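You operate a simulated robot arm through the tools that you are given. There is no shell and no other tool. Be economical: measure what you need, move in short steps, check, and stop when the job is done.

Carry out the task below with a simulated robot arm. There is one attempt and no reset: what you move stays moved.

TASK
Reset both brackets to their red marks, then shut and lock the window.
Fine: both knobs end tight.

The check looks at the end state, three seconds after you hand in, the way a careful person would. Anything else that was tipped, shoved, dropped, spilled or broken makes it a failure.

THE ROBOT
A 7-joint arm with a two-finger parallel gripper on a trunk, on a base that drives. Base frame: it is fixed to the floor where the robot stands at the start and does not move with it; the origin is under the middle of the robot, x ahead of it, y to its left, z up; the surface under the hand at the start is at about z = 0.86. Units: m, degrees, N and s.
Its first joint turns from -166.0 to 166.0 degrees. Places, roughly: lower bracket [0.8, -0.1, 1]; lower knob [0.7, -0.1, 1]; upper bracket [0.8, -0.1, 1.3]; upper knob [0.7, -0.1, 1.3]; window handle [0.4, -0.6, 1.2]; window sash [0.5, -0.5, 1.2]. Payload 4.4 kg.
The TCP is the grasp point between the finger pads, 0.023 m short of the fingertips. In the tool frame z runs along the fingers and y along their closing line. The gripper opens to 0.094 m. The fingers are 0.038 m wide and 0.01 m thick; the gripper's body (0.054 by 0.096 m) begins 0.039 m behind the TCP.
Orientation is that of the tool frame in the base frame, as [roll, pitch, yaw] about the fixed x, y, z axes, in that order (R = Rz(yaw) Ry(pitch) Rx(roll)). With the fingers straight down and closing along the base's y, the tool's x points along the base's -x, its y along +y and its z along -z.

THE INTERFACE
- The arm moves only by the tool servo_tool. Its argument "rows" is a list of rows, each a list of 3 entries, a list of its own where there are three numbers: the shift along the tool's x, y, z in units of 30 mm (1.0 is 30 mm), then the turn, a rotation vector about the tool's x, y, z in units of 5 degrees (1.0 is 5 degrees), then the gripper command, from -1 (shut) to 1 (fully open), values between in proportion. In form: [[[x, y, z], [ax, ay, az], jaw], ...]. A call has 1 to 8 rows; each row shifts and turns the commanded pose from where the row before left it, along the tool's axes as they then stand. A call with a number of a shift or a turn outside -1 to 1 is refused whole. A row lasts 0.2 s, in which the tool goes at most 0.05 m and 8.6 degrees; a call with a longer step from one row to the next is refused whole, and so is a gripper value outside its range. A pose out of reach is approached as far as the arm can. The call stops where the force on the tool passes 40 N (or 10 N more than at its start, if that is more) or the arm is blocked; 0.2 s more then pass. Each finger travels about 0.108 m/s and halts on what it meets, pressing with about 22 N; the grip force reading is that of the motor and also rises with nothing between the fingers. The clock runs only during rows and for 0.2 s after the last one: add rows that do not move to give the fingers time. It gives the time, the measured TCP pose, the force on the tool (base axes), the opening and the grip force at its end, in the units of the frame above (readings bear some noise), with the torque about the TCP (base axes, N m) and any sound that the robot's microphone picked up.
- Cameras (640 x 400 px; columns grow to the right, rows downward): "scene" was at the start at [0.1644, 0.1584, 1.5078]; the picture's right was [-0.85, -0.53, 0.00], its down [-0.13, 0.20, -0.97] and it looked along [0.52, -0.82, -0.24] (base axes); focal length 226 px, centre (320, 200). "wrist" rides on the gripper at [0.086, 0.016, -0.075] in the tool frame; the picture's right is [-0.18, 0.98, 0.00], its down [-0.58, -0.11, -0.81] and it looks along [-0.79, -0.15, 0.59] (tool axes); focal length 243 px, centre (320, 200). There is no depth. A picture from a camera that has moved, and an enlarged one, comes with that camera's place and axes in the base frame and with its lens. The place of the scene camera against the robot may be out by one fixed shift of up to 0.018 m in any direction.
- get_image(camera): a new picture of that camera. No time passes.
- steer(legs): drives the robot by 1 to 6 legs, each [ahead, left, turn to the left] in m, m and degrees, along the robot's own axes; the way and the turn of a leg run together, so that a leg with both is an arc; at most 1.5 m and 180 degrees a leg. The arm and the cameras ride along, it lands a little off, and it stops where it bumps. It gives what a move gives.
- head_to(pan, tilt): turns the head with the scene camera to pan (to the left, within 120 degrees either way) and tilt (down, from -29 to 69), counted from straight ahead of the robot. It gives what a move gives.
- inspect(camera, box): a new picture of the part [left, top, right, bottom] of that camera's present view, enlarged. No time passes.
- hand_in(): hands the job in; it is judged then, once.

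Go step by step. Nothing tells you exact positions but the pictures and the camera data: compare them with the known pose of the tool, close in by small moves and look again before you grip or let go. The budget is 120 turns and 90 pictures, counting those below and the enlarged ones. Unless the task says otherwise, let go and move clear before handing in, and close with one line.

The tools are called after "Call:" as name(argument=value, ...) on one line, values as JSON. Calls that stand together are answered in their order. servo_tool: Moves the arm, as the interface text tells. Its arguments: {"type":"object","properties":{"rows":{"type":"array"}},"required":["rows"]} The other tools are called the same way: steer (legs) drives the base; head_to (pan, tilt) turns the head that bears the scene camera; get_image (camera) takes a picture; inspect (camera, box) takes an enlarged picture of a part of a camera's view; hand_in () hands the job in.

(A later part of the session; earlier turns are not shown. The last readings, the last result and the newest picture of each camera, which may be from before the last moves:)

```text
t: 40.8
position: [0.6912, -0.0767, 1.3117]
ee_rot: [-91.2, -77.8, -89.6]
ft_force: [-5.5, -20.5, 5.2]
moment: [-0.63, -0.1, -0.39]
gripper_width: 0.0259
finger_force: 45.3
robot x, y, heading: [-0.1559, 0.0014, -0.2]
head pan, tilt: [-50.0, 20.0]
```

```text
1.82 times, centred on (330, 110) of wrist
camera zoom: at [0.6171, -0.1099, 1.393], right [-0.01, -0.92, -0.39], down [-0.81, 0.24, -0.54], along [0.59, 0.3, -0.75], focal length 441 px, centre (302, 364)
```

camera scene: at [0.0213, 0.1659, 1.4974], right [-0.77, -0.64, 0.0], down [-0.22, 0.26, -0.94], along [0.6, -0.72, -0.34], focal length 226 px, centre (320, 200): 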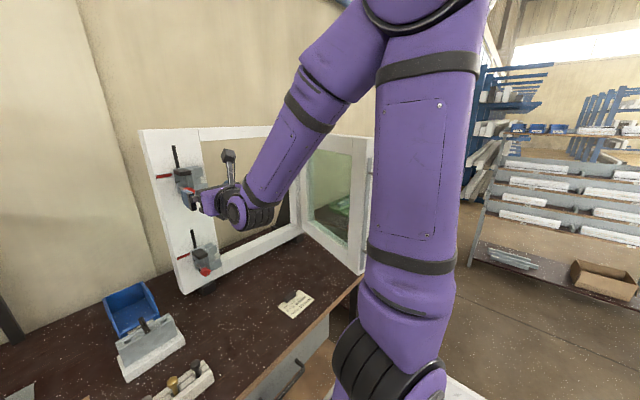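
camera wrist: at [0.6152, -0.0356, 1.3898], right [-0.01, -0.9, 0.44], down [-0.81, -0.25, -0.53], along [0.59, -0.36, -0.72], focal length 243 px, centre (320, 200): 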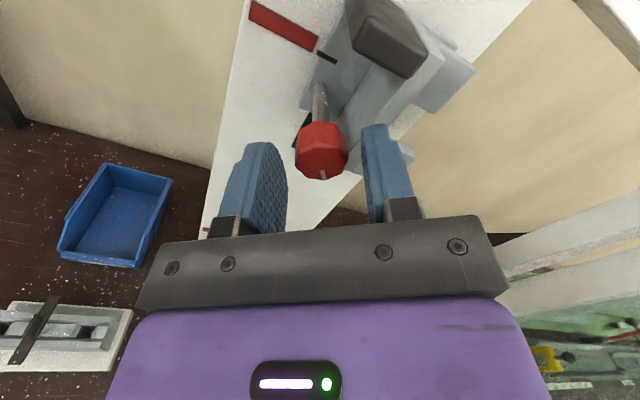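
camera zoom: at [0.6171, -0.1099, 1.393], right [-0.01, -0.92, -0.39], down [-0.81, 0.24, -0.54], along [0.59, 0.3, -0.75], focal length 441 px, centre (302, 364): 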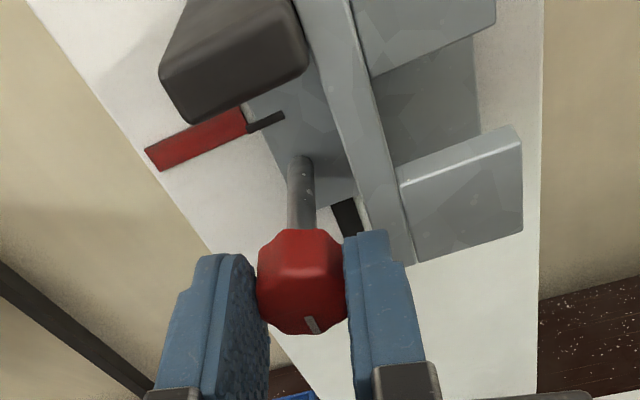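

The pointer now lags the gripper, so the pads slip on a tight knob. I let go, back off and check alignment.

Call:
servo_tool(rows=[[[0, 0, 0], [0, 0, 0], 0.1], [[0, 0, 0], [0, 0, 0], 0.1], [[0, 0, -0.8], [0, 0, 0], 0.1], [[0, 0, -0.8], [0, 0, -0.8], 0.1], [[0, 0, -0.5], [0, 0, -0.8], 0.1], [[0, 0, 0], [0, 0, -0.84], 0.1]])

Call:
get_image(camera="wrist")

Call:
inspect(camera="scene", box=[140, 140, 220, 200])

```text
t: 42.1
position: [0.6297, -0.075, 1.3116]
ee_rot: [152.5, -89.7, 26.7]
ft_force: [-0.1, 0.2, 0.5]
moment: [0.02, -0.01, 0.03]
gripper_width: 0.0518
finger_force: 0.1
robot x, y, heading: [-0.1525, 0.0012, -0.2]
head pan, tilt: [-50.0, 20.0]
```

```text
57 pictures are left
camera wrist: at [0.5555, -0.0902, 1.3979], right [-0.01, -0.98, -0.18], down [-0.81, 0.12, -0.58], along [0.59, 0.14, -0.8], focal length 243 px, centre (320, 200)
```

wrist: 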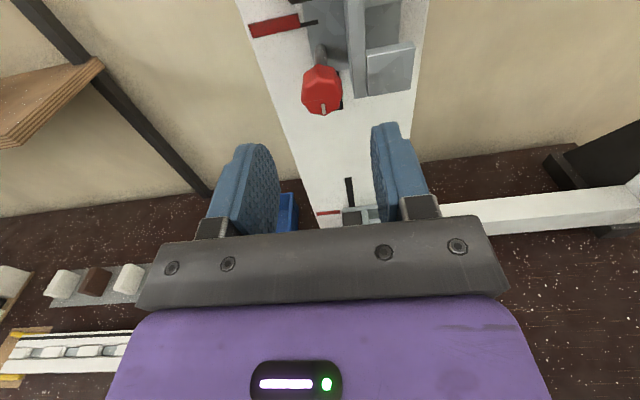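

```text
6.67 times, centred on (180, 170) of scene
camera zoom: at [0.0203, 0.1663, 1.4974], right [-0.77, -0.64, 0.0], down [-0.22, 0.26, -0.94], along [0.6, -0.72, -0.34], focal length 1509 px, centre (1253, 400)
```

zoom: 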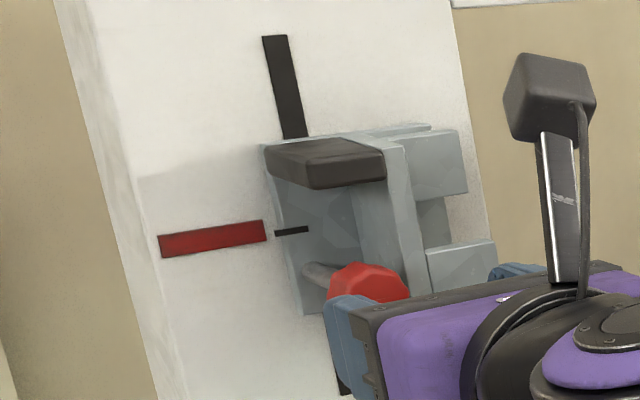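

The upper bracket looks aligned to within about a millimetre and the knob is tight. On my way down I tilt the tool up to view the index without parallax.

Call:
servo_tool(rows=[[[-0.8, 0, -0.5], [0, 0, 0], 0.1], [[-0.8, 0, -0.5], [0, 0.9, 0], 0.1], [[-0.5, 0, 0], [0, 1, 0], 0.1], [[0, 0, 0], [0, 1, 0], 0.1], [[0, 0, 0], [0, 1, 0], 0.1], [[0, 0, 0], [0, 1, 0], 0.1]])

Call:
get_image(camera="wrist")

```text
t: 43.5
position: [0.5996, -0.0758, 1.2483]
ee_rot: [0.3, -65.7, 179.1]
ft_force: [0.1, 0.5, -0.2]
moment: [0.0, 0.03, -0.01]
gripper_width: 0.0517
finger_force: 0.0
robot x, y, heading: [-0.1546, -0.0038, -0.0]
head pan, tilt: [-50.0, 20.0]
```

```text
55 pictures are left
camera wrist: at [0.4972, -0.0898, 1.2964], right [0.06, -0.98, -0.17], down [-0.49, 0.11, -0.86], along [0.87, 0.14, -0.48], focal length 243 px, centre (320, 200)
```

wrist: 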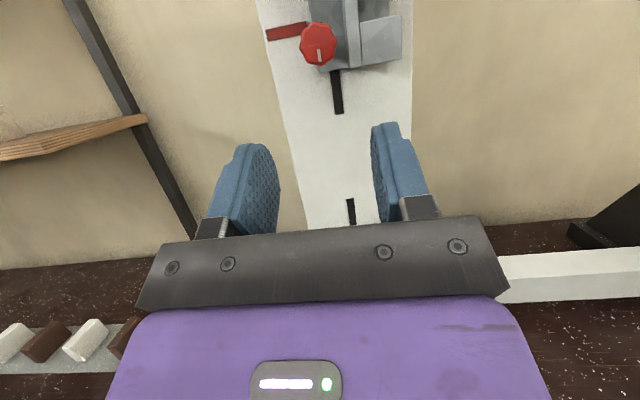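

The knob hides the index from here, and the pointer is back at its original 6 o'clock. I move on: level the tool and go down to the lower knob at about [0.711, -0.076, 1.01].

Call:
servo_tool(rows=[[[0, 0, 0], [0, -1, 0], 0.1], [[0, 0, 0], [0, -1, 0], 0.1], [[0, 0, 0], [0, -1, 0], 0.1], [[0, 0, 0], [0, -1, 0], 0.1], [[0, 0, 0], [0, -0.9, 0], 0.1], [[-1, 0, 0], [0, 0, 0], 0.1], [[-1, 0, 0], [0, 0, 0], 0.1], [[-1, 0, 0], [0, 0, 0], 0.1]])

Call:
servo_tool(rows=[[[-1, 0, 0], [0, 0, 0], 0.1], [[-1, 0, 0], [0, 0, 0], 0.1], [[-1, 0, 0], [0, 0, 0], 0.1], [[-1, 0, 0.5], [0, 0, 0], 0.1], [[-0.9, 0, 0.5], [0, 0, 0], 0.1], [[0, 0, 0], [0, 0, 0], 0.1]])

Call:
get_image(camera="wrist")

Call:
get_image(camera="scene")

```text
t: 45.4
position: [0.598, -0.0751, 1.1593]
ee_rot: [160.6, -89.8, 18.8]
ft_force: [0.2, 0.1, 0.1]
moment: [-0.04, 0.0, 0.04]
gripper_width: 0.0519
finger_force: 0.0
robot x, y, heading: [-0.1561, 0.001, -0.0]
head pan, tilt: [-50.0, 20.0]
```

```text
t: 46.8
position: [0.6293, -0.0772, 1.0115]
ee_rot: [154.7, -89.7, 24.6]
ft_force: [-0.5, -1.0, -0.3]
moment: [0.02, -0.04, -0.02]
gripper_width: 0.0517
finger_force: 0.0
robot x, y, heading: [-0.1549, 0.0027, -0.6]
head pan, tilt: [-50.0, 20.0]
```

```text
54 pictures are left
camera wrist: at [0.5546, -0.0915, 1.099], right [-0.01, -0.98, -0.18], down [-0.81, 0.12, -0.58], along [0.59, 0.14, -0.8], focal length 243 px, centre (320, 200)
```

wrist: 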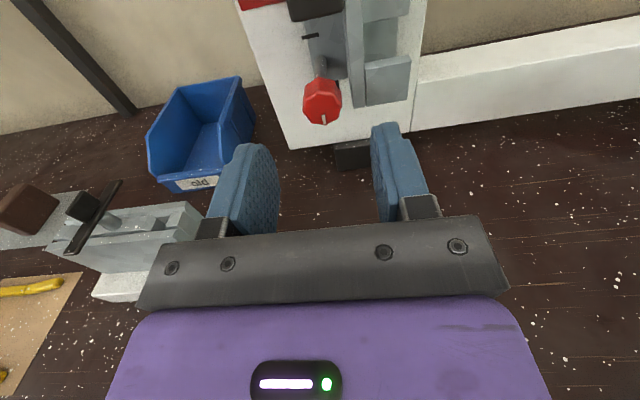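

```text
53 pictures are left
camera scene: at [0.0201, 0.1665, 1.4974], right [-0.77, -0.64, 0.0], down [-0.22, 0.26, -0.94], along [0.6, -0.72, -0.34], focal length 226 px, centre (320, 200)
```

scene: 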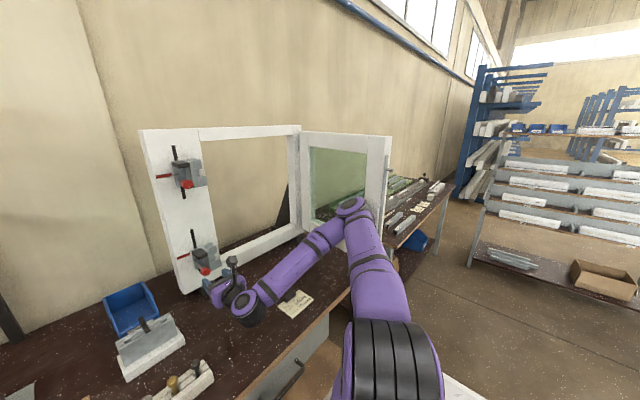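

The lower knob is at about [0.711, -0.077, 1.003]. I line up, move in to the same depth as before and grip.

Call:
servo_tool(rows=[[[-0.28, 0, 0.5], [0, 0, 0], 0.1], [[0, 0, 0.8], [0, 0, 0], 0.1], [[0, 0, 0.75], [0, 0, 0], 0.1], [[0, 0, 0], [0, 0, 0], 0.1]])

Call:
get_image(camera="wrist")

```text
t: 47.8
position: [0.6883, -0.0772, 1.0027]
ee_rot: [157.4, -89.7, 21.9]
ft_force: [-0.2, -0.7, 0.2]
moment: [0.01, 0.0, 0.01]
gripper_width: 0.0517
finger_force: 0.1
robot x, y, heading: [-0.1544, -0.0005, -0.3]
head pan, tilt: [-50.0, 20.0]
```

```text
52 pictures are left
camera wrist: at [0.6158, -0.092, 1.0905], right [-0.01, -0.98, -0.18], down [-0.81, 0.12, -0.58], along [0.59, 0.14, -0.8], focal length 243 px, centre (320, 200)
```

wrist: 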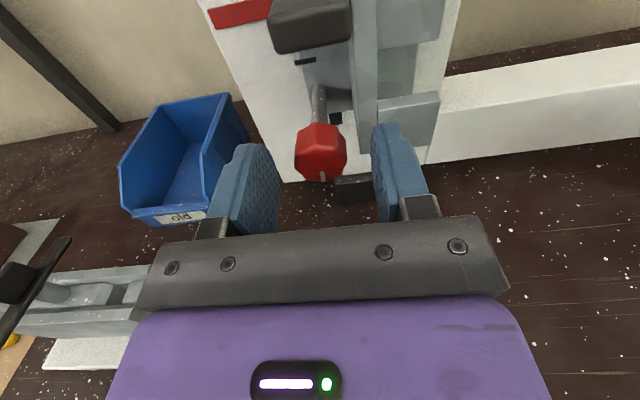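

The knob is centred between the pads; I grip and unscrew step by step.

Call:
servo_tool(rows=[[[0, 0, 0], [0, 0, 0], -1], [[0, 0, 0], [0, 0, 0], -1], [[0, 0, 0], [0, 0, 0], -1], [[0, 0, 0], [0, 0, -0.6], -1], [[0, 0, 0], [0, 0, -0.6], -1], [[0, 0, 0], [0, 0, -0.6], -1]])

Call:
servo_tool(rows=[[[0, 0, 0], [0, 0, -0.8], -1], [[0, 0, 0], [0, 0, -0.8], -1], [[0, 0, 0], [0, 0, -0.8], -1]])

Call:
servo_tool(rows=[[[0, 0, 0], [0, 0, -0.8], -1], [[0, 0, 0], [0, 0, -0.8], -1], [[0, 0, 0], [0, 0, -0.8], -1]])

Call:
inspect(camera="wrist", box=[220, 0, 440, 220])

```text
t: 49.1
position: [0.6887, -0.0765, 1.0037]
ee_rot: [91.5, -80.8, 87.8]
ft_force: [-12.3, -4.9, 4.8]
moment: [-0.02, -0.27, -0.09]
gripper_width: 0.0253
finger_force: 44.9
robot x, y, heading: [-0.1561, -0.0018, -0.1]
head pan, tilt: [-50.0, 20.0]
```

```text
t: 50.0
position: [0.6891, -0.0769, 1.0034]
ee_rot: [90.8, -68.8, 88.6]
ft_force: [-16.7, -11.1, 5.1]
moment: [-0.03, -0.36, -0.17]
gripper_width: 0.0256
finger_force: 45.0
robot x, y, heading: [-0.1506, -0.0005, -0.1]
head pan, tilt: [-50.0, 20.0]
```

```text
t: 50.8
position: [0.6906, -0.0764, 1.0026]
ee_rot: [90.4, -56.8, 89.0]
ft_force: [-6.4, -12.8, 7.8]
moment: [-0.02, -0.27, -0.25]
gripper_width: 0.0255
finger_force: 45.0
robot x, y, heading: [-0.1551, -0.0009, -0.2]
head pan, tilt: [-50.0, 20.0]
```

```text
1.82 times, centred on (330, 110) of wrist
camera zoom: at [0.6162, -0.0409, 1.0847], right [-0.01, -0.92, 0.38], down [-0.81, -0.22, -0.54], along [0.59, -0.32, -0.75], focal length 441 px, centre (302, 364)
```

zoom: 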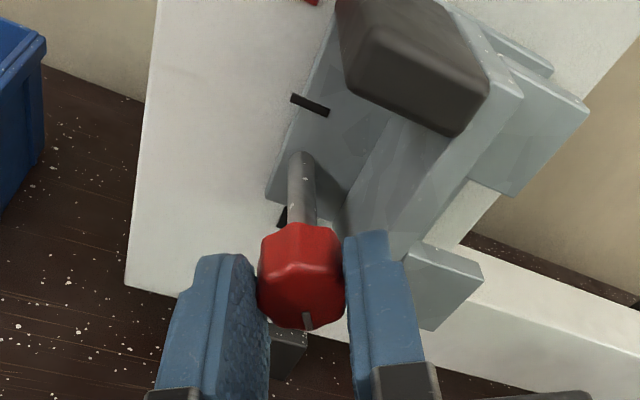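

The knob is turning cleanly, and I continue to 90°.

Call:
servo_tool(rows=[[[0, 0, 0], [0, 0, -0.8], -1], [[0, 0, 0], [0, 0, -0.8], -1], [[0, 0, 0], [0, 0, -0.8], -1], [[0, 0, 0], [0, 0, -0.8], -1]])

Call:
servo_tool(rows=[[[0, 0, 0], [0, 0, -0.8], -1], [[0, 0, 0], [0, 0, -0.8], -1], [[0, 0, 0], [0, 0, -0.8], -1], [[0, 0, 0], [0, 0, -0.8], -1]])

Call:
servo_tool(rows=[[[0, 0, 0], [0, 0, -0.8], -1], [[0, 0, 0], [0, 0, -0.8], -1], [[0, 0, 0], [0, 0, -0.8], -1], [[0, 0, 0], [0, 0, -0.8], -1]])

```text
t: 51.8
position: [0.689, -0.0753, 1.003]
ee_rot: [90.4, -40.8, 89.2]
ft_force: [-9.0, -9.4, 3.4]
moment: [0.0, 0.14, -0.46]
gripper_width: 0.0253
finger_force: 45.2
robot x, y, heading: [-0.1541, 0.002, -0.2]
head pan, tilt: [-50.0, 20.0]
```

```text
t: 52.8
position: [0.6886, -0.0748, 1.0038]
ee_rot: [90.4, -24.7, 89.3]
ft_force: [-14.1, 3.1, -6.6]
moment: [0.01, 0.7, -0.69]
gripper_width: 0.0251
finger_force: 45.0
robot x, y, heading: [-0.157, 0.0015, -0.4]
head pan, tilt: [-50.0, 20.0]
```

```text
t: 53.8
position: [0.6894, -0.0754, 1.0045]
ee_rot: [90.2, -8.8, 89.5]
ft_force: [2.7, 8.2, 0.7]
moment: [0.04, -0.05, 0.3]
gripper_width: 0.0253
finger_force: 44.7
robot x, y, heading: [-0.1556, 0.0013, -0.2]
head pan, tilt: [-50.0, 20.0]
```

Now the last 9°, then a lift of 28 mm and a look.

Call:
servo_tool(rows=[[[0, 0, 0], [0, 0, -0.9], -1], [[0, 0, 0], [0, 0, -0.86], -1], [[0, 0.2, 0], [0, 0, 0], -1], [[0, 0.2, 0], [0, 0, 0], -1], [[0, 0.2, 0], [0, 0, 0], -1], [[0, 0.2, 0], [0, 0, 0], -1], [[0, 0.13, 0], [0, 0, 0], -1], [[0, 0, 0], [0, 0, 0], -1]])

Call:
inspect(camera="wrist", box=[290, 0, 410, 120])

```text
t: 55.5
position: [0.6889, -0.0745, 1.0323]
ee_rot: [90.2, -0.2, 89.4]
ft_force: [-15.7, 5.7, -0.7]
moment: [-0.03, 0.08, 0.15]
gripper_width: 0.0254
finger_force: 45.5
robot x, y, heading: [-0.1523, -0.003, -0.1]
head pan, tilt: [-50.0, 20.0]
```

```text
3.33 times, centred on (350, 60) of wrist
camera zoom: at [0.6166, 0.0123, 1.0479], right [0.0, -0.19, 0.98], down [-0.81, -0.57, -0.11], along [0.58, -0.8, -0.15], focal length 809 px, centre (220, 667)
```

zoom: 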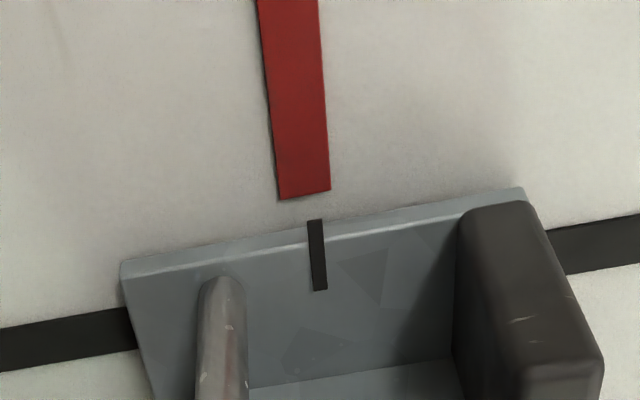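

The index is about 1.3 mm high. I lower it slightly, allowing for a small drop while tightening, and tighten.

Call:
servo_tool(rows=[[[0, -0.025, -0.03], [0, 0, 0], -1], [[0, 0, 0], [0, 0, 0.8], -1], [[0, 0, 0], [0, 0, 0.8], -1], [[0, 0, 0], [0, 0, 0.8], -1]])

Call:
servo_tool(rows=[[[0, 0, 0], [0, 0, 0.8], -1], [[0, 0, 0], [0, 0, 0.8], -1], [[0, 0, 0], [0, 0, 0.8], -1]])

Call:
servo_tool(rows=[[[0, 0, 0], [0, 0, 0.8], -1], [[0, 0, 0], [0, 0, 0.8], -1]])

```text
t: 56.5
position: [0.6889, -0.076, 1.0295]
ee_rot: [90.4, -12.1, 89.3]
ft_force: [-4.8, 3.3, -1.0]
moment: [-0.03, 0.01, 0.22]
gripper_width: 0.0254
finger_force: 44.8
robot x, y, heading: [-0.1534, -0.0012, -0.0]
head pan, tilt: [-50.0, 20.0]
```

```text
t: 57.4
position: [0.6892, -0.0759, 1.0306]
ee_rot: [90.4, -24.1, 89.3]
ft_force: [4.4, 9.2, -6.0]
moment: [0.06, -0.03, 0.49]
gripper_width: 0.0258
finger_force: 45.0
robot x, y, heading: [-0.154, 0.0024, -0.4]
head pan, tilt: [-50.0, 20.0]
```

```text
t: 58.0
position: [0.6887, -0.0751, 1.0314]
ee_rot: [90.2, -32.0, 89.1]
ft_force: [8.5, 5.1, 2.8]
moment: [0.02, -0.01, 0.02]
gripper_width: 0.0254
finger_force: 45.5
robot x, y, heading: [-0.1572, -0.0003, -0.1]
head pan, tilt: [-50.0, 20.0]
```

Smooth so far, so I continue.

Call:
servo_tool(rows=[[[0, 0, 0.01], [0, 0, 0.8], -1], [[0, 0, 0], [0, 0, 0.8], -1]])

Call:
servo_tool(rows=[[[0, 0, 0], [0, 0, 0.8], -1], [[0, 0, 0], [0, 0, 0.8], -1]])

Call:
servo_tool(rows=[[[0, 0, 0], [0, 0, 0.8], -1], [[0, 0, 0], [0, 0, 0.8], -1]])

```text
t: 58.5
position: [0.6898, -0.077, 1.0312]
ee_rot: [90.2, -40.1, 89.1]
ft_force: [3.6, 5.6, 5.4]
moment: [0.01, -0.31, 0.31]
gripper_width: 0.0255
finger_force: 45.3
robot x, y, heading: [-0.1576, 0.0046, -0.5]
head pan, tilt: [-50.0, 20.0]
```

```text
t: 59.1
position: [0.6901, -0.0767, 1.031]
ee_rot: [90.4, -48.1, 89.2]
ft_force: [-6.1, 5.5, 8.7]
moment: [0.03, -0.26, 0.15]
gripper_width: 0.0255
finger_force: 44.7
robot x, y, heading: [-0.1538, 0.0021, -0.3]
head pan, tilt: [-50.0, 20.0]
```

```text
t: 59.8
position: [0.6891, -0.0767, 1.0308]
ee_rot: [90.4, -56.1, 89.0]
ft_force: [-9.7, 4.3, 12.7]
moment: [-0.01, -0.23, 0.02]
gripper_width: 0.0255
finger_force: 44.9
robot x, y, heading: [-0.1552, 0.0013, -0.0]
head pan, tilt: [-50.0, 20.0]
```

Call:
servo_tool(rows=[[[0, 0, 0], [0, 0, 0.8], -1], [[0, 0, 0], [0, 0, 0.8], -1], [[0, 0, 0], [0, 0, 0.8], -1]])

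Call:
servo_tool(rows=[[[0, 0, 0], [0, 0, 0.8], -1], [[0, 0, 0], [0, 0, 0.8], -1], [[0, 0, 0], [0, 0, 0.8], -1]])

Call:
servo_tool(rows=[[[0, 0, 0], [0, 0, 0.8], -1], [[0, 0, 0], [0, 0, 0.8], -1], [[0, 0, 0], [0, 0, 0.8], -1]])

```text
t: 60.5
position: [0.69, -0.0769, 1.0307]
ee_rot: [90.5, -68.1, 89.0]
ft_force: [6.4, 10.7, 18.3]
moment: [0.02, -0.2, 0.15]
gripper_width: 0.0253
finger_force: 44.8
robot x, y, heading: [-0.1538, 0.0024, -0.4]
head pan, tilt: [-50.0, 20.0]
```

```text
t: 61.4
position: [0.6901, -0.0766, 1.0315]
ee_rot: [91.6, -80.0, 87.8]
ft_force: [6.0, 2.4, 14.8]
moment: [-0.04, -0.58, 0.11]
gripper_width: 0.0256
finger_force: 44.5
robot x, y, heading: [-0.1536, 0.0035, -0.4]
head pan, tilt: [-50.0, 20.0]
```

```text
t: 62.1
position: [0.6889, -0.0772, 1.0305]
ee_rot: [-98.9, -87.8, -81.8]
ft_force: [1.7, -6.7, 7.5]
moment: [-0.41, -0.17, -0.15]
gripper_width: 0.0251
finger_force: 45.2
robot x, y, heading: [-0.1585, 0.0016, -0.2]
head pan, tilt: [-50.0, 20.0]
```

The torque is rising (-0.41 N m) at the original angle. I tighten a little more until the pads slip, then look.

Call:
servo_tool(rows=[[[0, 0, 0], [0, 0, 0.8], -1], [[0, 0, 0], [0, 0, 0.8], -1], [[0, 0, 0], [0, 0, 0.6], -1]])

Call:
inspect(camera="wrist", box=[220, 0, 440, 220])

Call:
inspect(camera="scene", box=[150, 220, 230, 280])

```text
t: 63.0
position: [0.6892, -0.0773, 1.0305]
ee_rot: [-91.1, -76.9, -89.7]
ft_force: [-7.2, -19.1, 4.8]
moment: [-0.65, 0.0, -0.3]
gripper_width: 0.0258
finger_force: 44.2
robot x, y, heading: [-0.1549, 0.0028, -0.1]
head pan, tilt: [-50.0, 20.0]
```

```text
1.82 times, centred on (330, 110) of wrist
camera zoom: at [0.6156, -0.1111, 1.1117], right [-0.01, -0.92, -0.4], down [-0.81, 0.25, -0.54], along [0.59, 0.32, -0.74], focal length 441 px, centre (302, 364)
```

zoom: 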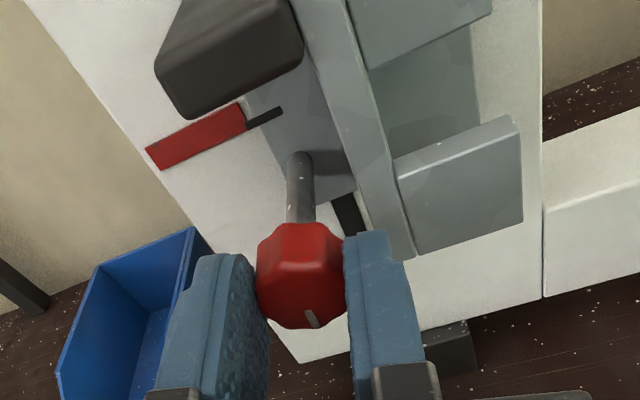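

```text
6.67 times, centred on (190, 250) of scene
camera zoom: at [0.0195, 0.1655, 1.4976], right [-0.77, -0.64, 0.0], down [-0.22, 0.26, -0.94], along [0.6, -0.72, -0.34], focal length 1509 px, centre (1187, -133)
```

zoom: 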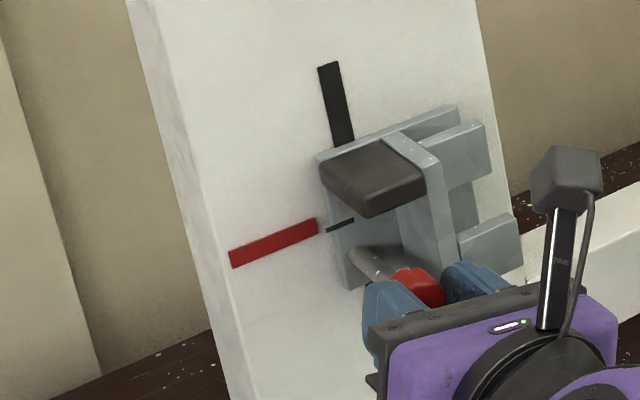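

Both brackets are on their marks and both knobs tight. I let go, back away and then study the sash and handle.

Call:
servo_tool(rows=[[[0, 0, 0], [0, 0, 0], 0.1], [[0, 0, 0], [0, 0, 0], 0.1], [[0, 0, -0.8], [0, 0, 0], 0.1], [[0, 0, -0.8], [0, 0, -0.8], 0.1], [[0, 0, -0.8], [0, 0, -0.8], 0.1], [[0, 0, -0.8], [0, 0, -0.84], 0.1]])

Call:
inspect(camera="scene", box=[280, 110, 440, 230])

Call:
inspect(camera="scene", box=[150, 220, 230, 280])

```text
t: 64.3
position: [0.5918, -0.0786, 1.0307]
ee_rot: [-108.5, -89.1, -72.0]
ft_force: [1.0, 0.5, -0.5]
moment: [0.03, 0.01, -0.01]
gripper_width: 0.0517
finger_force: 0.0
robot x, y, heading: [-0.1516, 0.0054, -0.1]
head pan, tilt: [-50.0, 20.0]
```

```text
3.33 times, centred on (360, 170) of scene
camera zoom: at [0.0202, 0.1665, 1.4974], right [-0.77, -0.64, 0.0], down [-0.22, 0.26, -0.94], along [0.6, -0.72, -0.34], focal length 754 px, centre (187, 300)
```

zoom: 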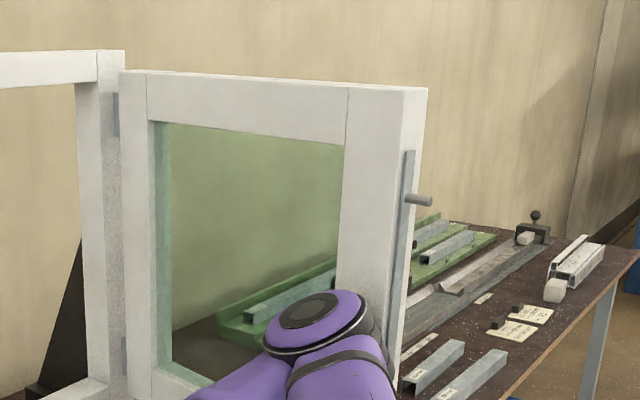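

```text
6.67 times, centred on (190, 250) of scene
camera zoom: at [0.0202, 0.1665, 1.4974], right [-0.77, -0.64, 0.0], down [-0.22, 0.26, -0.94], along [0.6, -0.72, -0.34], focal length 1509 px, centre (1187, -133)
```

zoom: 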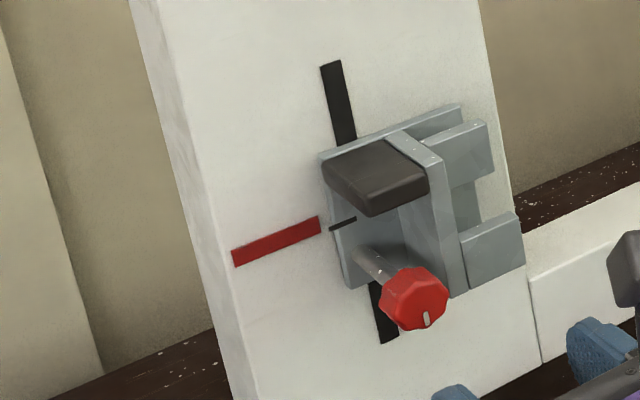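

Both marks line up (the rest is parallax). The sash stands about 80° open with its free end near [0.33, -0.55] and its top at z≈1.43. I raise the hand clear and then tip it downward.

Call:
servo_tool(rows=[[[1, 0, -0.3], [0, 0, 0], -1], [[1, 0, -0.3], [0, 0, 0], -1], [[1, 0, -0.3], [0, 0, 0], -1], [[1, 0, -0.3], [0, 0, 0], -1], [[1, 0, 0], [0, 0, 0], -1], [[1, 0, 0], [0, 0, 0], -1], [[1, 0, 0], [0, 0, 0], -1], [[1, 0, 0], [0, 0, 0], -1]])

Call:
servo_tool(rows=[[[1, 0, 0], [0, 0, 0], -1], [[1, 0, 0], [0, 0, 0], -1], [[1, 0, 0], [0, 0, 0], -1], [[1, 0, 0], [0, 0, 0], -1], [[1, 0, 0], [0, 0, 0], -1], [[1, 0, 0], [0, 0, 0], -1], [[1, 0, 0], [0, 0, 0], -1], [[1, 0, 0], [0, 0, 0], -1]])

Call:
servo_tool(rows=[[[1, 0, 0], [0, 0, 0], -1], [[1, 0, 0], [0, 0, 0], -1], [[0, 0, 0], [0, -1, 0], -1], [[0, 0, 0], [0, -1, 0], -1], [[0, 0, 0], [0, -1, 0], -1], [[0, 0, 0], [0, -1, 0], -1], [[0, 0, 0], [0, -1, 0], -1], [[0, 0, 0], [0, -1, 0], -1]])

Call:
get_image(camera="scene")

```text
t: 66.2
position: [0.5907, -0.0814, 1.2672]
ee_rot: [-109.0, -89.2, -71.6]
ft_force: [0.9, 0.2, -0.1]
moment: [0.01, 0.01, 0.01]
gripper_width: 0.0004
finger_force: 21.8
out of reach, approached as far as the arm can: row 2, 3, 4
robot x, y, heading: [-0.1566, 0.0027, 0.1]
head pan, tilt: [-50.0, 20.0]
```

```text
t: 68.0
position: [0.5926, -0.0859, 1.5058]
ee_rot: [-110.8, -89.1, -70.0]
ft_force: [0.5, -0.9, -0.4]
moment: [0.02, -0.03, 0.01]
gripper_width: 0.0
finger_force: 22.4
robot x, y, heading: [-0.152, -0.0003, -0.2]
head pan, tilt: [-50.0, 20.0]
```

```text
t: 69.8
position: [0.5903, -0.0841, 1.5678]
ee_rot: [-178.2, -59.6, -2.2]
ft_force: [0.4, -0.8, 0.3]
moment: [0.01, -0.04, 0.0]
gripper_width: 0.0
finger_force: 22.2
robot x, y, heading: [-0.1526, -0.0027, -0.2]
head pan, tilt: [-50.0, 20.0]
```

```text
45 pictures are left
camera scene: at [0.0199, 0.1665, 1.4975], right [-0.77, -0.64, 0.0], down [-0.22, 0.26, -0.94], along [0.6, -0.72, -0.34], focal length 226 px, centre (320, 200)
```

scene: 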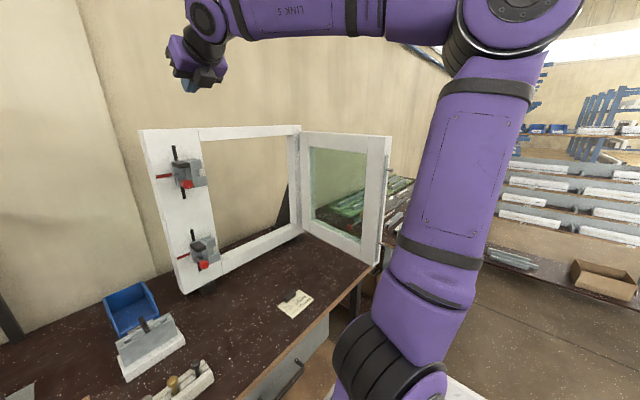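

The arm is above everything. I finish tipping the tool down while moving toward the far side of the sash's free end, staying at z≈1.57.

Call:
servo_tool(rows=[[[0, 1, 0], [0, -1, 0], -1], [[0, 1, 0], [0, -1, 0], -1], [[0, 1, 0], [0, -1, 0], -1], [[0, 1, 0], [0, -1, 0], -1], [[0, 1, 0], [0, -1, 0], -1], [[0, 1, 0], [0, -1, 0], -1], [[0, 0, 0], [0, -1, 0], -1], [[0, 0, 0], [0, -1, 0], -1]])

Call:
servo_tool(rows=[[[0, 0, 0], [0, -1, 0], -1], [[0, 0, 0], [0, -1, 0], -1], [[0, 0, 0], [0, -1, 0], -1], [[0, 0, 0], [0, -1, 0], -1], [[-1, 0.8, 0], [0, 0, 0], -1], [[-1, 0.8, 0], [0, 0, 0], -1], [[-1, 0.8, 0], [0, 0, 0], -1], [[-1, 0.8, 0], [0, 0, 0], -1]])

Call:
servo_tool(rows=[[[-1, 1, 0], [0, 0, 0], -1], [[-1, 1, 0], [0, 0, 0], -1], [[-1, 1, 0], [0, 0, 0], -1], [[-1, 1, 0], [0, 0, 0], -1], [[-1, 1, 0], [0, 0, 0], -1], [[-0.7, 1, 0], [0, 0, 0], -1], [[0, 1, 0], [0, 0, 0], -1], [[0, 1, 0], [0, 0, 0], -1]])

Call:
get_image(camera="wrist")

Call:
get_image(camera="scene")

```text
t: 71.5
position: [0.586, -0.2641, 1.5654]
ee_rot: [-179.2, -19.7, -1.0]
ft_force: [-0.6, 1.1, 0.1]
moment: [0.03, -0.01, -0.01]
gripper_width: 0.0
finger_force: 22.3
robot x, y, heading: [-0.1554, 0.0002, -0.0]
head pan, tilt: [-50.0, 20.0]
```

```text
t: 73.3
position: [0.4677, -0.3579, 1.5657]
ee_rot: [-179.1, 0.3, -0.5]
ft_force: [0.8, 1.0, -0.4]
moment: [0.0, 0.04, 0.02]
gripper_width: 0.0001
finger_force: 21.5
robot x, y, heading: [-0.1585, 0.0008, -0.0]
head pan, tilt: [-50.0, 20.0]
```

```text
t: 75.2
position: [0.2925, -0.5993, 1.563]
ee_rot: [-179.2, 0.2, -0.6]
ft_force: [-0.9, 1.0, 1.1]
moment: [-0.05, -0.02, 0.0]
gripper_width: 0.0
finger_force: 21.7
robot x, y, heading: [-0.1538, 0.0013, -0.0]
head pan, tilt: [-50.0, 20.0]
```

```text
44 pictures are left
camera wrist: at [0.3796, -0.616, 1.6376], right [-0.19, -0.98, -0.01], down [-0.58, 0.1, 0.81], along [-0.79, 0.16, -0.59], focal length 243 px, centre (320, 200)
```

wrist: 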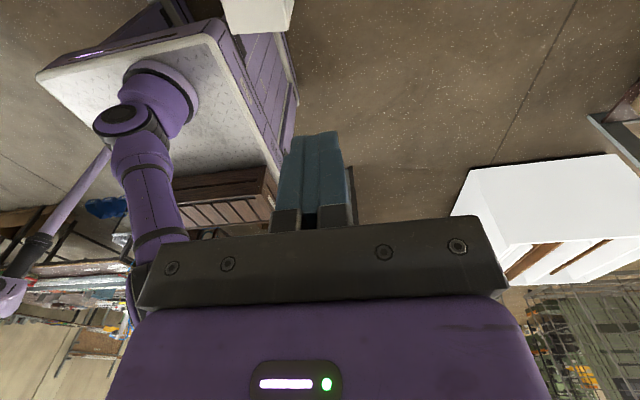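

```text
43 pictures are left
camera scene: at [0.0198, 0.1668, 1.4974], right [-0.77, -0.64, 0.0], down [-0.22, 0.26, -0.94], along [0.6, -0.72, -0.34], focal length 226 px, centre (320, 200)
```

scene: 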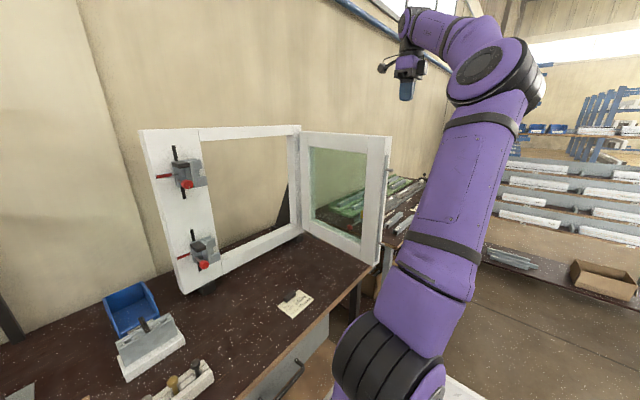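

I'm just beyond the free end in plan, with the camera facing backward. I yaw the tool 90° so the camera looks +y at the sash's room face, shifting 6 cm further out.

Call:
servo_tool(rows=[[[0, 1, 0], [0, 0, 1], -1], [[0, 1, 0], [0, 0, 1], -1], [[0, 0, 0], [0, 0, 1], -1], [[0, 0, 0], [0, 0, 1], -1], [[0, 0, 0], [0, 0, 1], -1], [[0, 0, 0], [0, 0, 1], -1], [[0, 0, 0], [0, 0, 1], -1], [[0, 0, 0], [0, 0, 1], -1]])

Call:
servo_tool(rows=[[[0, 0, 0], [0, 0, 1], -1], [[0, 0, 0], [0, 0, 1], -1], [[0, 0, 0], [0, 0, 1], -1], [[0, 0, 0], [0, 0, 1], -1], [[0, 0, 0], [0, 0, 1], -1], [[0, 0, 0], [0, 0, 1], -1], [[0, 0, 0], [0, 0, 1], -1], [[0, 0, 0], [0, 0, 1], -1]])

Call:
servo_tool(rows=[[[0, 0, 0], [0, 0, 1], -1], [[0, 0, 0], [0, 0, 1], -1], [[0, 0, 0], [0, 0, 1], -1], [[0, 0, 0], [0, 0, 1], -1], [[0, 0, 0], [0, 0, 0], -1]])

Call:
get_image(camera="wrist")

```text
t: 77.0
position: [0.2884, -0.6564, 1.5599]
ee_rot: [-179.5, 0.8, -40.8]
ft_force: [-0.4, -0.2, -0.4]
moment: [-0.01, 0.03, -0.03]
gripper_width: 0.0
finger_force: 22.2
robot x, y, heading: [-0.1582, 0.0034, -0.1]
head pan, tilt: [-50.0, 20.0]
```

```text
t: 78.8
position: [0.2892, -0.6577, 1.5606]
ee_rot: [179.8, 0.9, -80.7]
ft_force: [0.9, 0.3, -0.1]
moment: [0.0, 0.0, -0.02]
gripper_width: 0.0001
finger_force: 21.6
robot x, y, heading: [-0.1561, -0.0007, -0.2]
head pan, tilt: [-50.0, 20.0]
```

```text
t: 80.0
position: [0.2895, -0.6561, 1.5606]
ee_rot: [179.6, 0.7, -100.8]
ft_force: [0.1, -0.5, -0.4]
moment: [0.0, -0.03, -0.01]
gripper_width: 0.0001
finger_force: 21.4
robot x, y, heading: [-0.1557, -0.0004, -0.0]
head pan, tilt: [-50.0, 20.0]
```

```text
42 pictures are left
camera wrist: at [0.2584, -0.7386, 1.6343], right [-0.93, 0.36, 0.01], down [0.22, 0.54, 0.81], along [0.29, 0.76, -0.58], focal length 243 px, centre (320, 200)
```

wrist: 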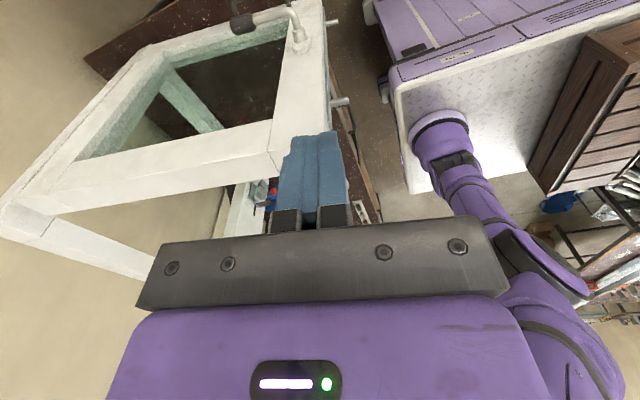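

Very informative: a horizontal lever handle sits on the stile, and two pins stick out of the free edge that must enter the brackets. The room face runs from about [0.39, -0.54] to [0.755, -0.59]. I square the yaw, go beyond the face and lower the closed fingers behind the top rail.

Call:
servo_tool(rows=[[[0, -0.5, 0], [0, 0, -1], -1], [[0, -0.5, 0], [0, 0, -1], -1], [[-0.6, -0.8, 0], [0, 0, -0.16], -1], [[-0.6, -0.8, 0], [0, 0, 0], -1], [[-0.4, -0.9, 0], [0, 0, 0], -1], [[0, 0, 0], [0, 0, 0], -1]])

Call:
get_image(camera="wrist")

```text
t: 81.3
position: [0.3922, -0.6078, 1.5534]
ee_rot: [179.8, 0.9, -89.9]
ft_force: [-0.4, -0.6, 0.4]
moment: [0.0, -0.04, 0.05]
gripper_width: 0.0
finger_force: 21.8
out of reach, approached as far as the arm can: row 1, 2
robot x, y, heading: [-0.1544, 0.0006, -0.1]
head pan, tilt: [-50.0, 20.0]
```

```text
41 pictures are left
camera wrist: at [0.3774, -0.6943, 1.6266], right [-0.98, 0.18, 0.01], down [0.11, 0.57, 0.81], along [0.14, 0.8, -0.58], focal length 243 px, centre (320, 200)
```

wrist: 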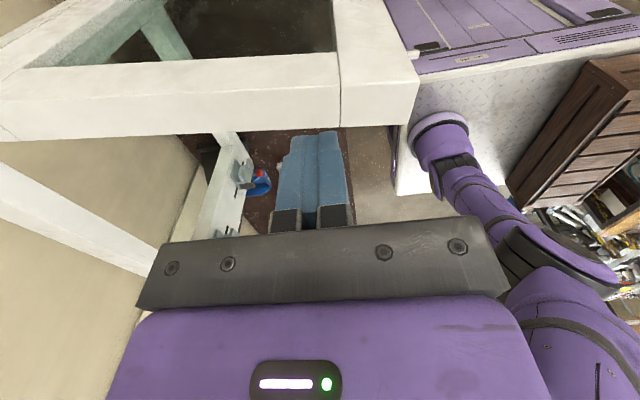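

I need to tell the top face from the room face, so I zoom in.

Call:
inspect(camera="wrist", box=[180, 0, 440, 160])

```text
2.46 times, centred on (310, 80) of wrist
camera zoom: at [0.3774, -0.6943, 1.6266], right [-0.98, 0.18, 0.01], down [0.11, 0.57, 0.81], along [0.14, 0.8, -0.58], focal length 597 px, centre (345, 495)
```

zoom: 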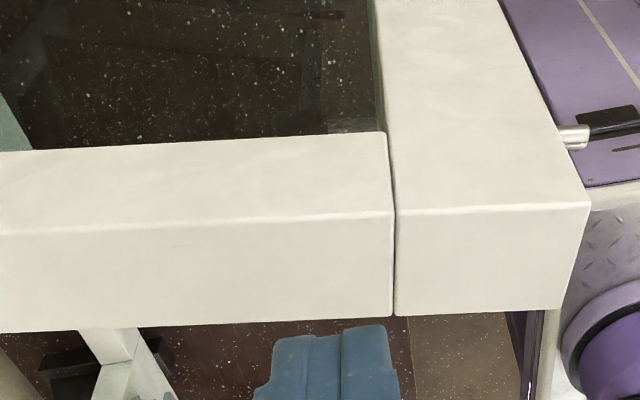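

The room face is at y≈-0.583 here and the sash is about 43 mm thick. I step out to y = -0.64 and then lower the fingers to z≈1.41.

Call:
servo_tool(rows=[[[1, 0, 0], [0, 0, 0], -1], [[0.1, -0.2, 0], [0, 0, 0], -1], [[0, 0, 1], [0, 0, 0], -1], [[0, 0, 1], [0, 0, 0], -1], [[0, 0, 1], [0, 0, 0], -1], [[0, 0, 1], [0, 0, 0], -1], [[0, 0, 0.75], [0, 0, 0], -1], [[0, 0, 0], [0, 0, 0], -1]])

Call:
get_image(camera="wrist")

```text
t: 83.2
position: [0.395, -0.632, 1.4026]
ee_rot: [179.7, 0.8, -89.8]
ft_force: [0.8, -0.5, 0.1]
moment: [-0.02, 0.0, -0.03]
gripper_width: 0.0
finger_force: 22.2
out of reach, approached as far as the arm can: row 1, 2
robot x, y, heading: [-0.1577, 0.0031, -0.1]
head pan, tilt: [-50.0, 20.0]
```

```text
39 pictures are left
camera wrist: at [0.3804, -0.7194, 1.4759], right [-0.98, 0.18, 0.01], down [0.11, 0.57, 0.81], along [0.14, 0.8, -0.58], focal length 243 px, centre (320, 200)
```

wrist: 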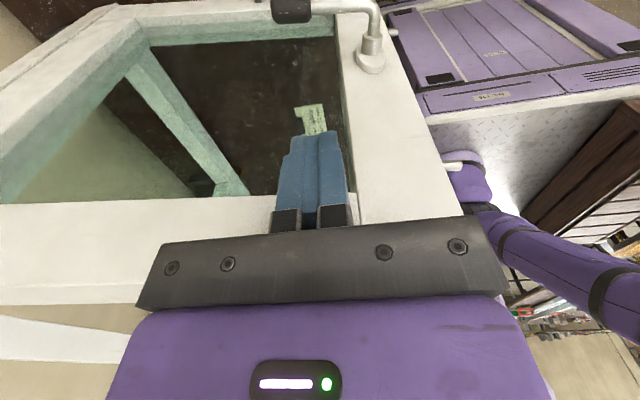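

The fingertips are level with the top rail. I raise 5 mm for margin and begin pushing the sash along its arc.

Call:
servo_tool(rows=[[[-0.6, -0.2, -0.15], [0, 0, 0], -1], [[-0.5, -0.1, 0], [0, 0, 0], -1], [[-0.5, -0.1, 0], [0, 0, 0], -1], [[-0.5, -0.1, 0], [0, 0, 0], -1], [[-0.5, -0.1, 0], [0, 0, 0], -1], [[-0.5, -0.1, 0], [0, 0, 0], -1]])

Call:
get_image(camera="scene")

```text
t: 84.5
position: [0.4134, -0.5385, 1.4066]
ee_rot: [179.8, 1.0, -89.8]
ft_force: [-0.4, 0.2, -0.1]
moment: [0.02, 0.0, -0.01]
gripper_width: 0.0001
finger_force: 22.0
robot x, y, heading: [-0.1594, -0.0009, -0.1]
head pan, tilt: [-50.0, 20.0]
```

```text
38 pictures are left
camera scene: at [0.02, 0.1662, 1.4975], right [-0.77, -0.64, 0.0], down [-0.22, 0.26, -0.94], along [0.6, -0.72, -0.34], focal length 226 px, centre (320, 200)
```

scene: 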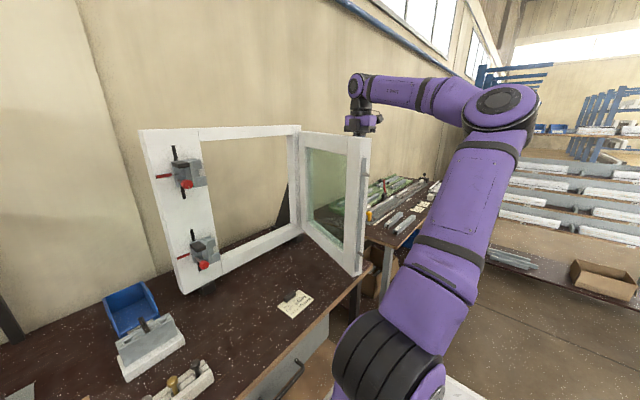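

The sash swings nicely, and I continue along the arc.

Call:
servo_tool(rows=[[[-0.68, -0.24, 0], [0, 0, 0], -1], [[-0.68, -0.24, 0], [0, 0, 0], -1], [[-0.68, -0.24, 0], [0, 0, 0], -1], [[-0.68, -0.24, 0], [0, 0, 0], -1], [[-0.63, -0.4, 0], [0, 0, 0], -1], [[-0.63, -0.4, 0], [0, 0, 0], -1], [[-0.63, -0.4, 0], [0, 0, 0], -1]])

Call:
servo_tool(rows=[[[-0.57, -0.51, 0], [0, 0, 0], -1], [[-0.57, -0.51, 0], [0, 0, 0], -1], [[-0.57, -0.51, 0], [0, 0, 0], -1], [[-0.47, -0.6, 0], [0, 0, 0], -1], [[-0.47, -0.6, 0], [0, 0, 0], -1], [[-0.47, -0.6, 0], [0, 0, 0], -1]])

Call:
get_image(camera="scene")

Call:
get_image(camera="wrist")

```text
t: 86.2
position: [0.4805, -0.4001, 1.408]
ee_rot: [179.9, 1.0, -89.9]
ft_force: [-0.2, -0.5, -0.2]
moment: [0.0, 0.0, -0.01]
gripper_width: 0.0
finger_force: 22.5
robot x, y, heading: [-0.1585, 0.0055, -0.3]
head pan, tilt: [-50.0, 20.0]
```

```text
t: 87.5
position: [0.5784, -0.3073, 1.411]
ee_rot: [179.6, 0.9, -89.9]
ft_force: [0.0, -0.5, -0.3]
moment: [0.05, -0.01, 0.0]
gripper_width: 0.0
finger_force: 22.5
robot x, y, heading: [-0.1538, 0.0023, -0.1]
head pan, tilt: [-50.0, 20.0]
```

```text
37 pictures are left
camera scene: at [0.0197, 0.1663, 1.4975], right [-0.77, -0.64, 0.0], down [-0.22, 0.26, -0.94], along [0.6, -0.72, -0.34], focal length 226 px, centre (320, 200)
```

scene: 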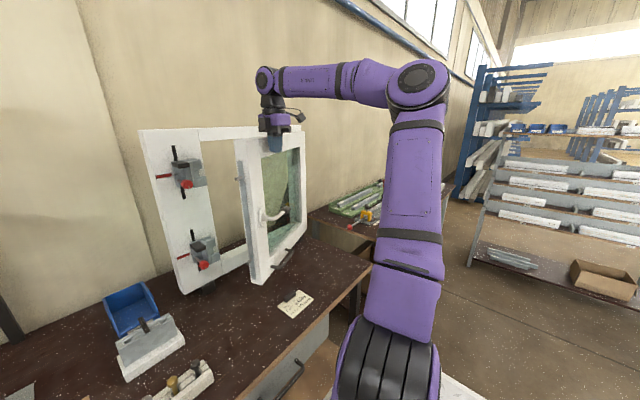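

```text
36 pictures are left
camera wrist: at [0.5637, -0.3938, 1.4841], right [-0.98, 0.18, 0.01], down [0.11, 0.57, 0.81], along [0.14, 0.8, -0.58], focal length 243 px, centre (320, 200)
```

wrist: 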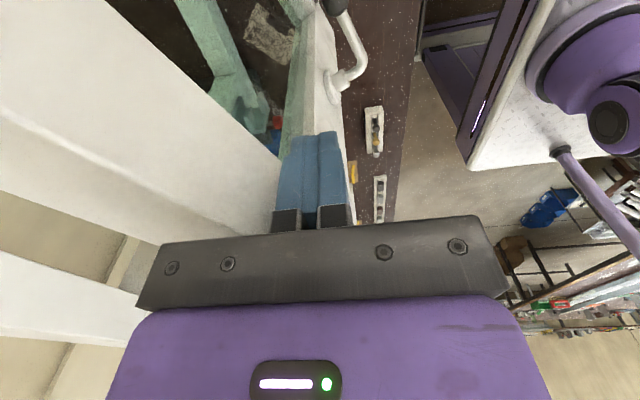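

The sash is about 30° from closed. Before finishing I zoom in to check the pins against the bracket gaps and the dark item near the sill.

Call:
inspect(camera="scene", box=[150, 120, 320, 220])

Call:
inspect(camera="scene", box=[160, 205, 330, 315])

```text
3.76 times, centred on (235, 170) of scene
camera zoom: at [0.0197, 0.1663, 1.4975], right [-0.77, -0.64, 0.0], down [-0.22, 0.26, -0.94], along [0.6, -0.72, -0.34], focal length 852 px, centre (640, 313)
```

zoom: 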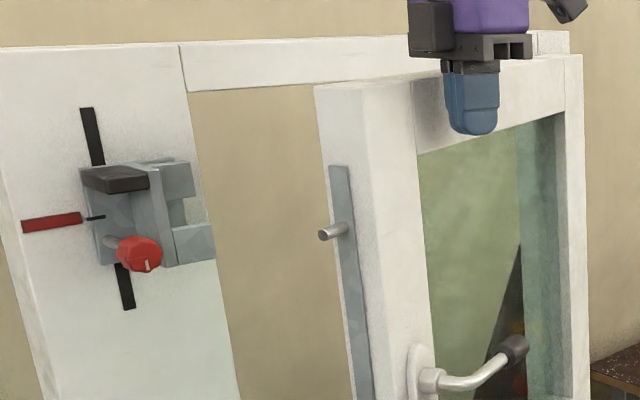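

```text
3.64 times, centred on (245, 260) of scene
camera zoom: at [0.0197, 0.1663, 1.4975], right [-0.77, -0.64, 0.0], down [-0.22, 0.26, -0.94], along [0.6, -0.72, -0.34], focal length 823 px, centre (593, -18)
```

zoom: 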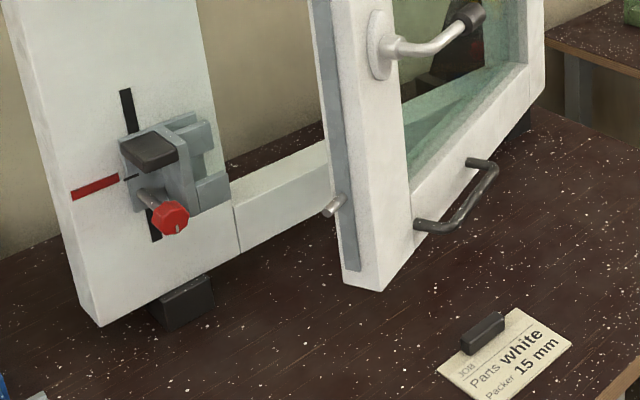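

The dark bar is just the sash's pull handle, and the pins look level with the bracket gaps. I close to about 10° this way, then switch to a horizontal tool for the final push and the lever.

Call:
servo_tool(rows=[[[-0.36, -0.67, -0.1], [0, 0, 0], -1], [[-0.36, -0.67, -0.1], [0, 0, 0], -1], [[-0.36, -0.67, 0], [0, 0, 0], -1], [[-0.23, -0.72, 0], [0, 0, 0], -1], [[-0.23, -0.72, 0], [0, 0, 0], -1], [[-0.2, -0.6, 0], [0, 0, 0], -1]])

Call:
inspect(camera="scene", box=[140, 110, 310, 300])

```text
t: 89.0
position: [0.6987, -0.2548, 1.4137]
ee_rot: [179.8, 0.8, -89.9]
ft_force: [-0.4, 0.4, 0.2]
moment: [0.02, -0.04, -0.01]
gripper_width: 0.0
finger_force: 21.8
robot x, y, heading: [-0.1587, 0.0016, -0.1]
head pan, tilt: [-50.0, 20.0]
```

```text
2.11 times, centred on (225, 205) of scene
camera zoom: at [0.0197, 0.1664, 1.4975], right [-0.77, -0.64, 0.0], down [-0.22, 0.26, -0.94], along [0.6, -0.72, -0.34], focal length 476 px, centre (520, 190)
```

zoom: 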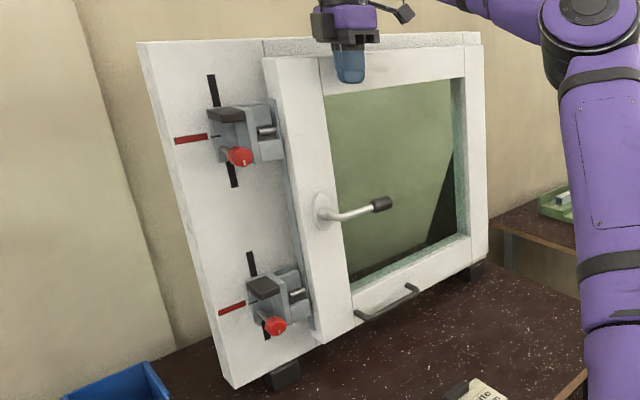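

The pins are about to enter the bracket gaps, so I zoom in to check clearance.

Call:
inspect(camera="scene", box=[185, 145, 245, 195])

Call:
inspect(camera="scene", box=[195, 225, 255, 275])

```text
8.00 times, centred on (215, 170) of scene
camera zoom: at [0.0197, 0.1664, 1.4975], right [-0.77, -0.64, 0.0], down [-0.22, 0.26, -0.94], along [0.6, -0.72, -0.34], focal length 1810 px, centre (1160, 440)
```

zoom: 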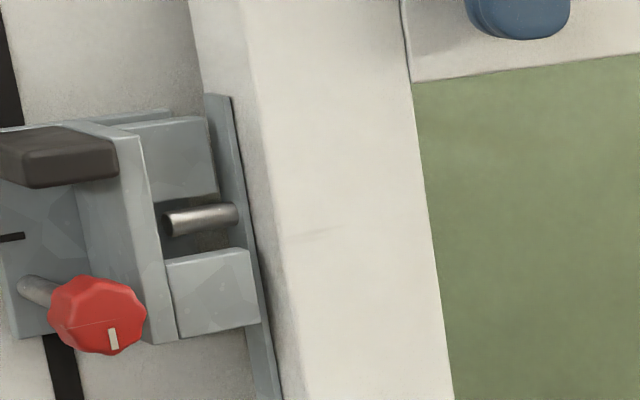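

```text
8.00 times, centred on (225, 250) of scene
camera zoom: at [0.0197, 0.1664, 1.4975], right [-0.77, -0.64, 0.0], down [-0.22, 0.26, -0.94], along [0.6, -0.72, -0.34], focal length 1810 px, centre (1080, -200)
```

zoom: 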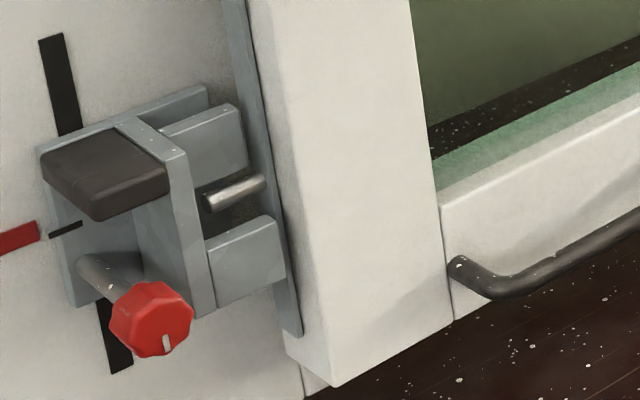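

The pins sit centred in both gaps. I push on gently in +x, watching the force.

Call:
servo_tool(rows=[[[0, -0.2, 0], [0, 0, 0], -1], [[0, -0.2, 0], [0, 0, 0], -1], [[0, -0.2, 0], [0, 0, 0], -1], [[0, -0.2, 0], [0, 0, 0], -1], [[0, -0.2, 0], [0, 0, 0], -1]])

Call:
get_image(camera="scene")

```text
t: 90.2
position: [0.7245, -0.2535, 1.4145]
ee_rot: [179.3, 0.8, -89.9]
ft_force: [-20.9, 4.0, 0.4]
moment: [-0.04, -0.41, -0.4]
gripper_width: 0.0
finger_force: 22.3
robot x, y, heading: [-0.1595, 0.0055, -0.4]
head pan, tilt: [-50.0, 20.0]
stopped in row 5: the force on the tool passed its limit at 53 N (the readings are from after the stop); the commanded pose is now the measured one
```

```text
30 pictures are left
camera scene: at [0.0182, 0.1668, 1.4976], right [-0.77, -0.64, 0.0], down [-0.22, 0.26, -0.94], along [0.6, -0.72, -0.34], focal length 226 px, centre (320, 200)
```

scene: 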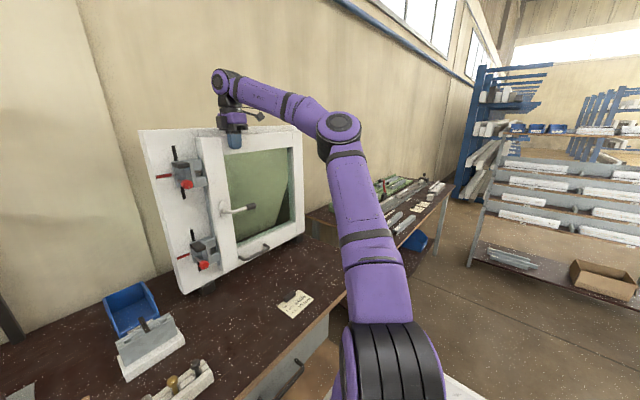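

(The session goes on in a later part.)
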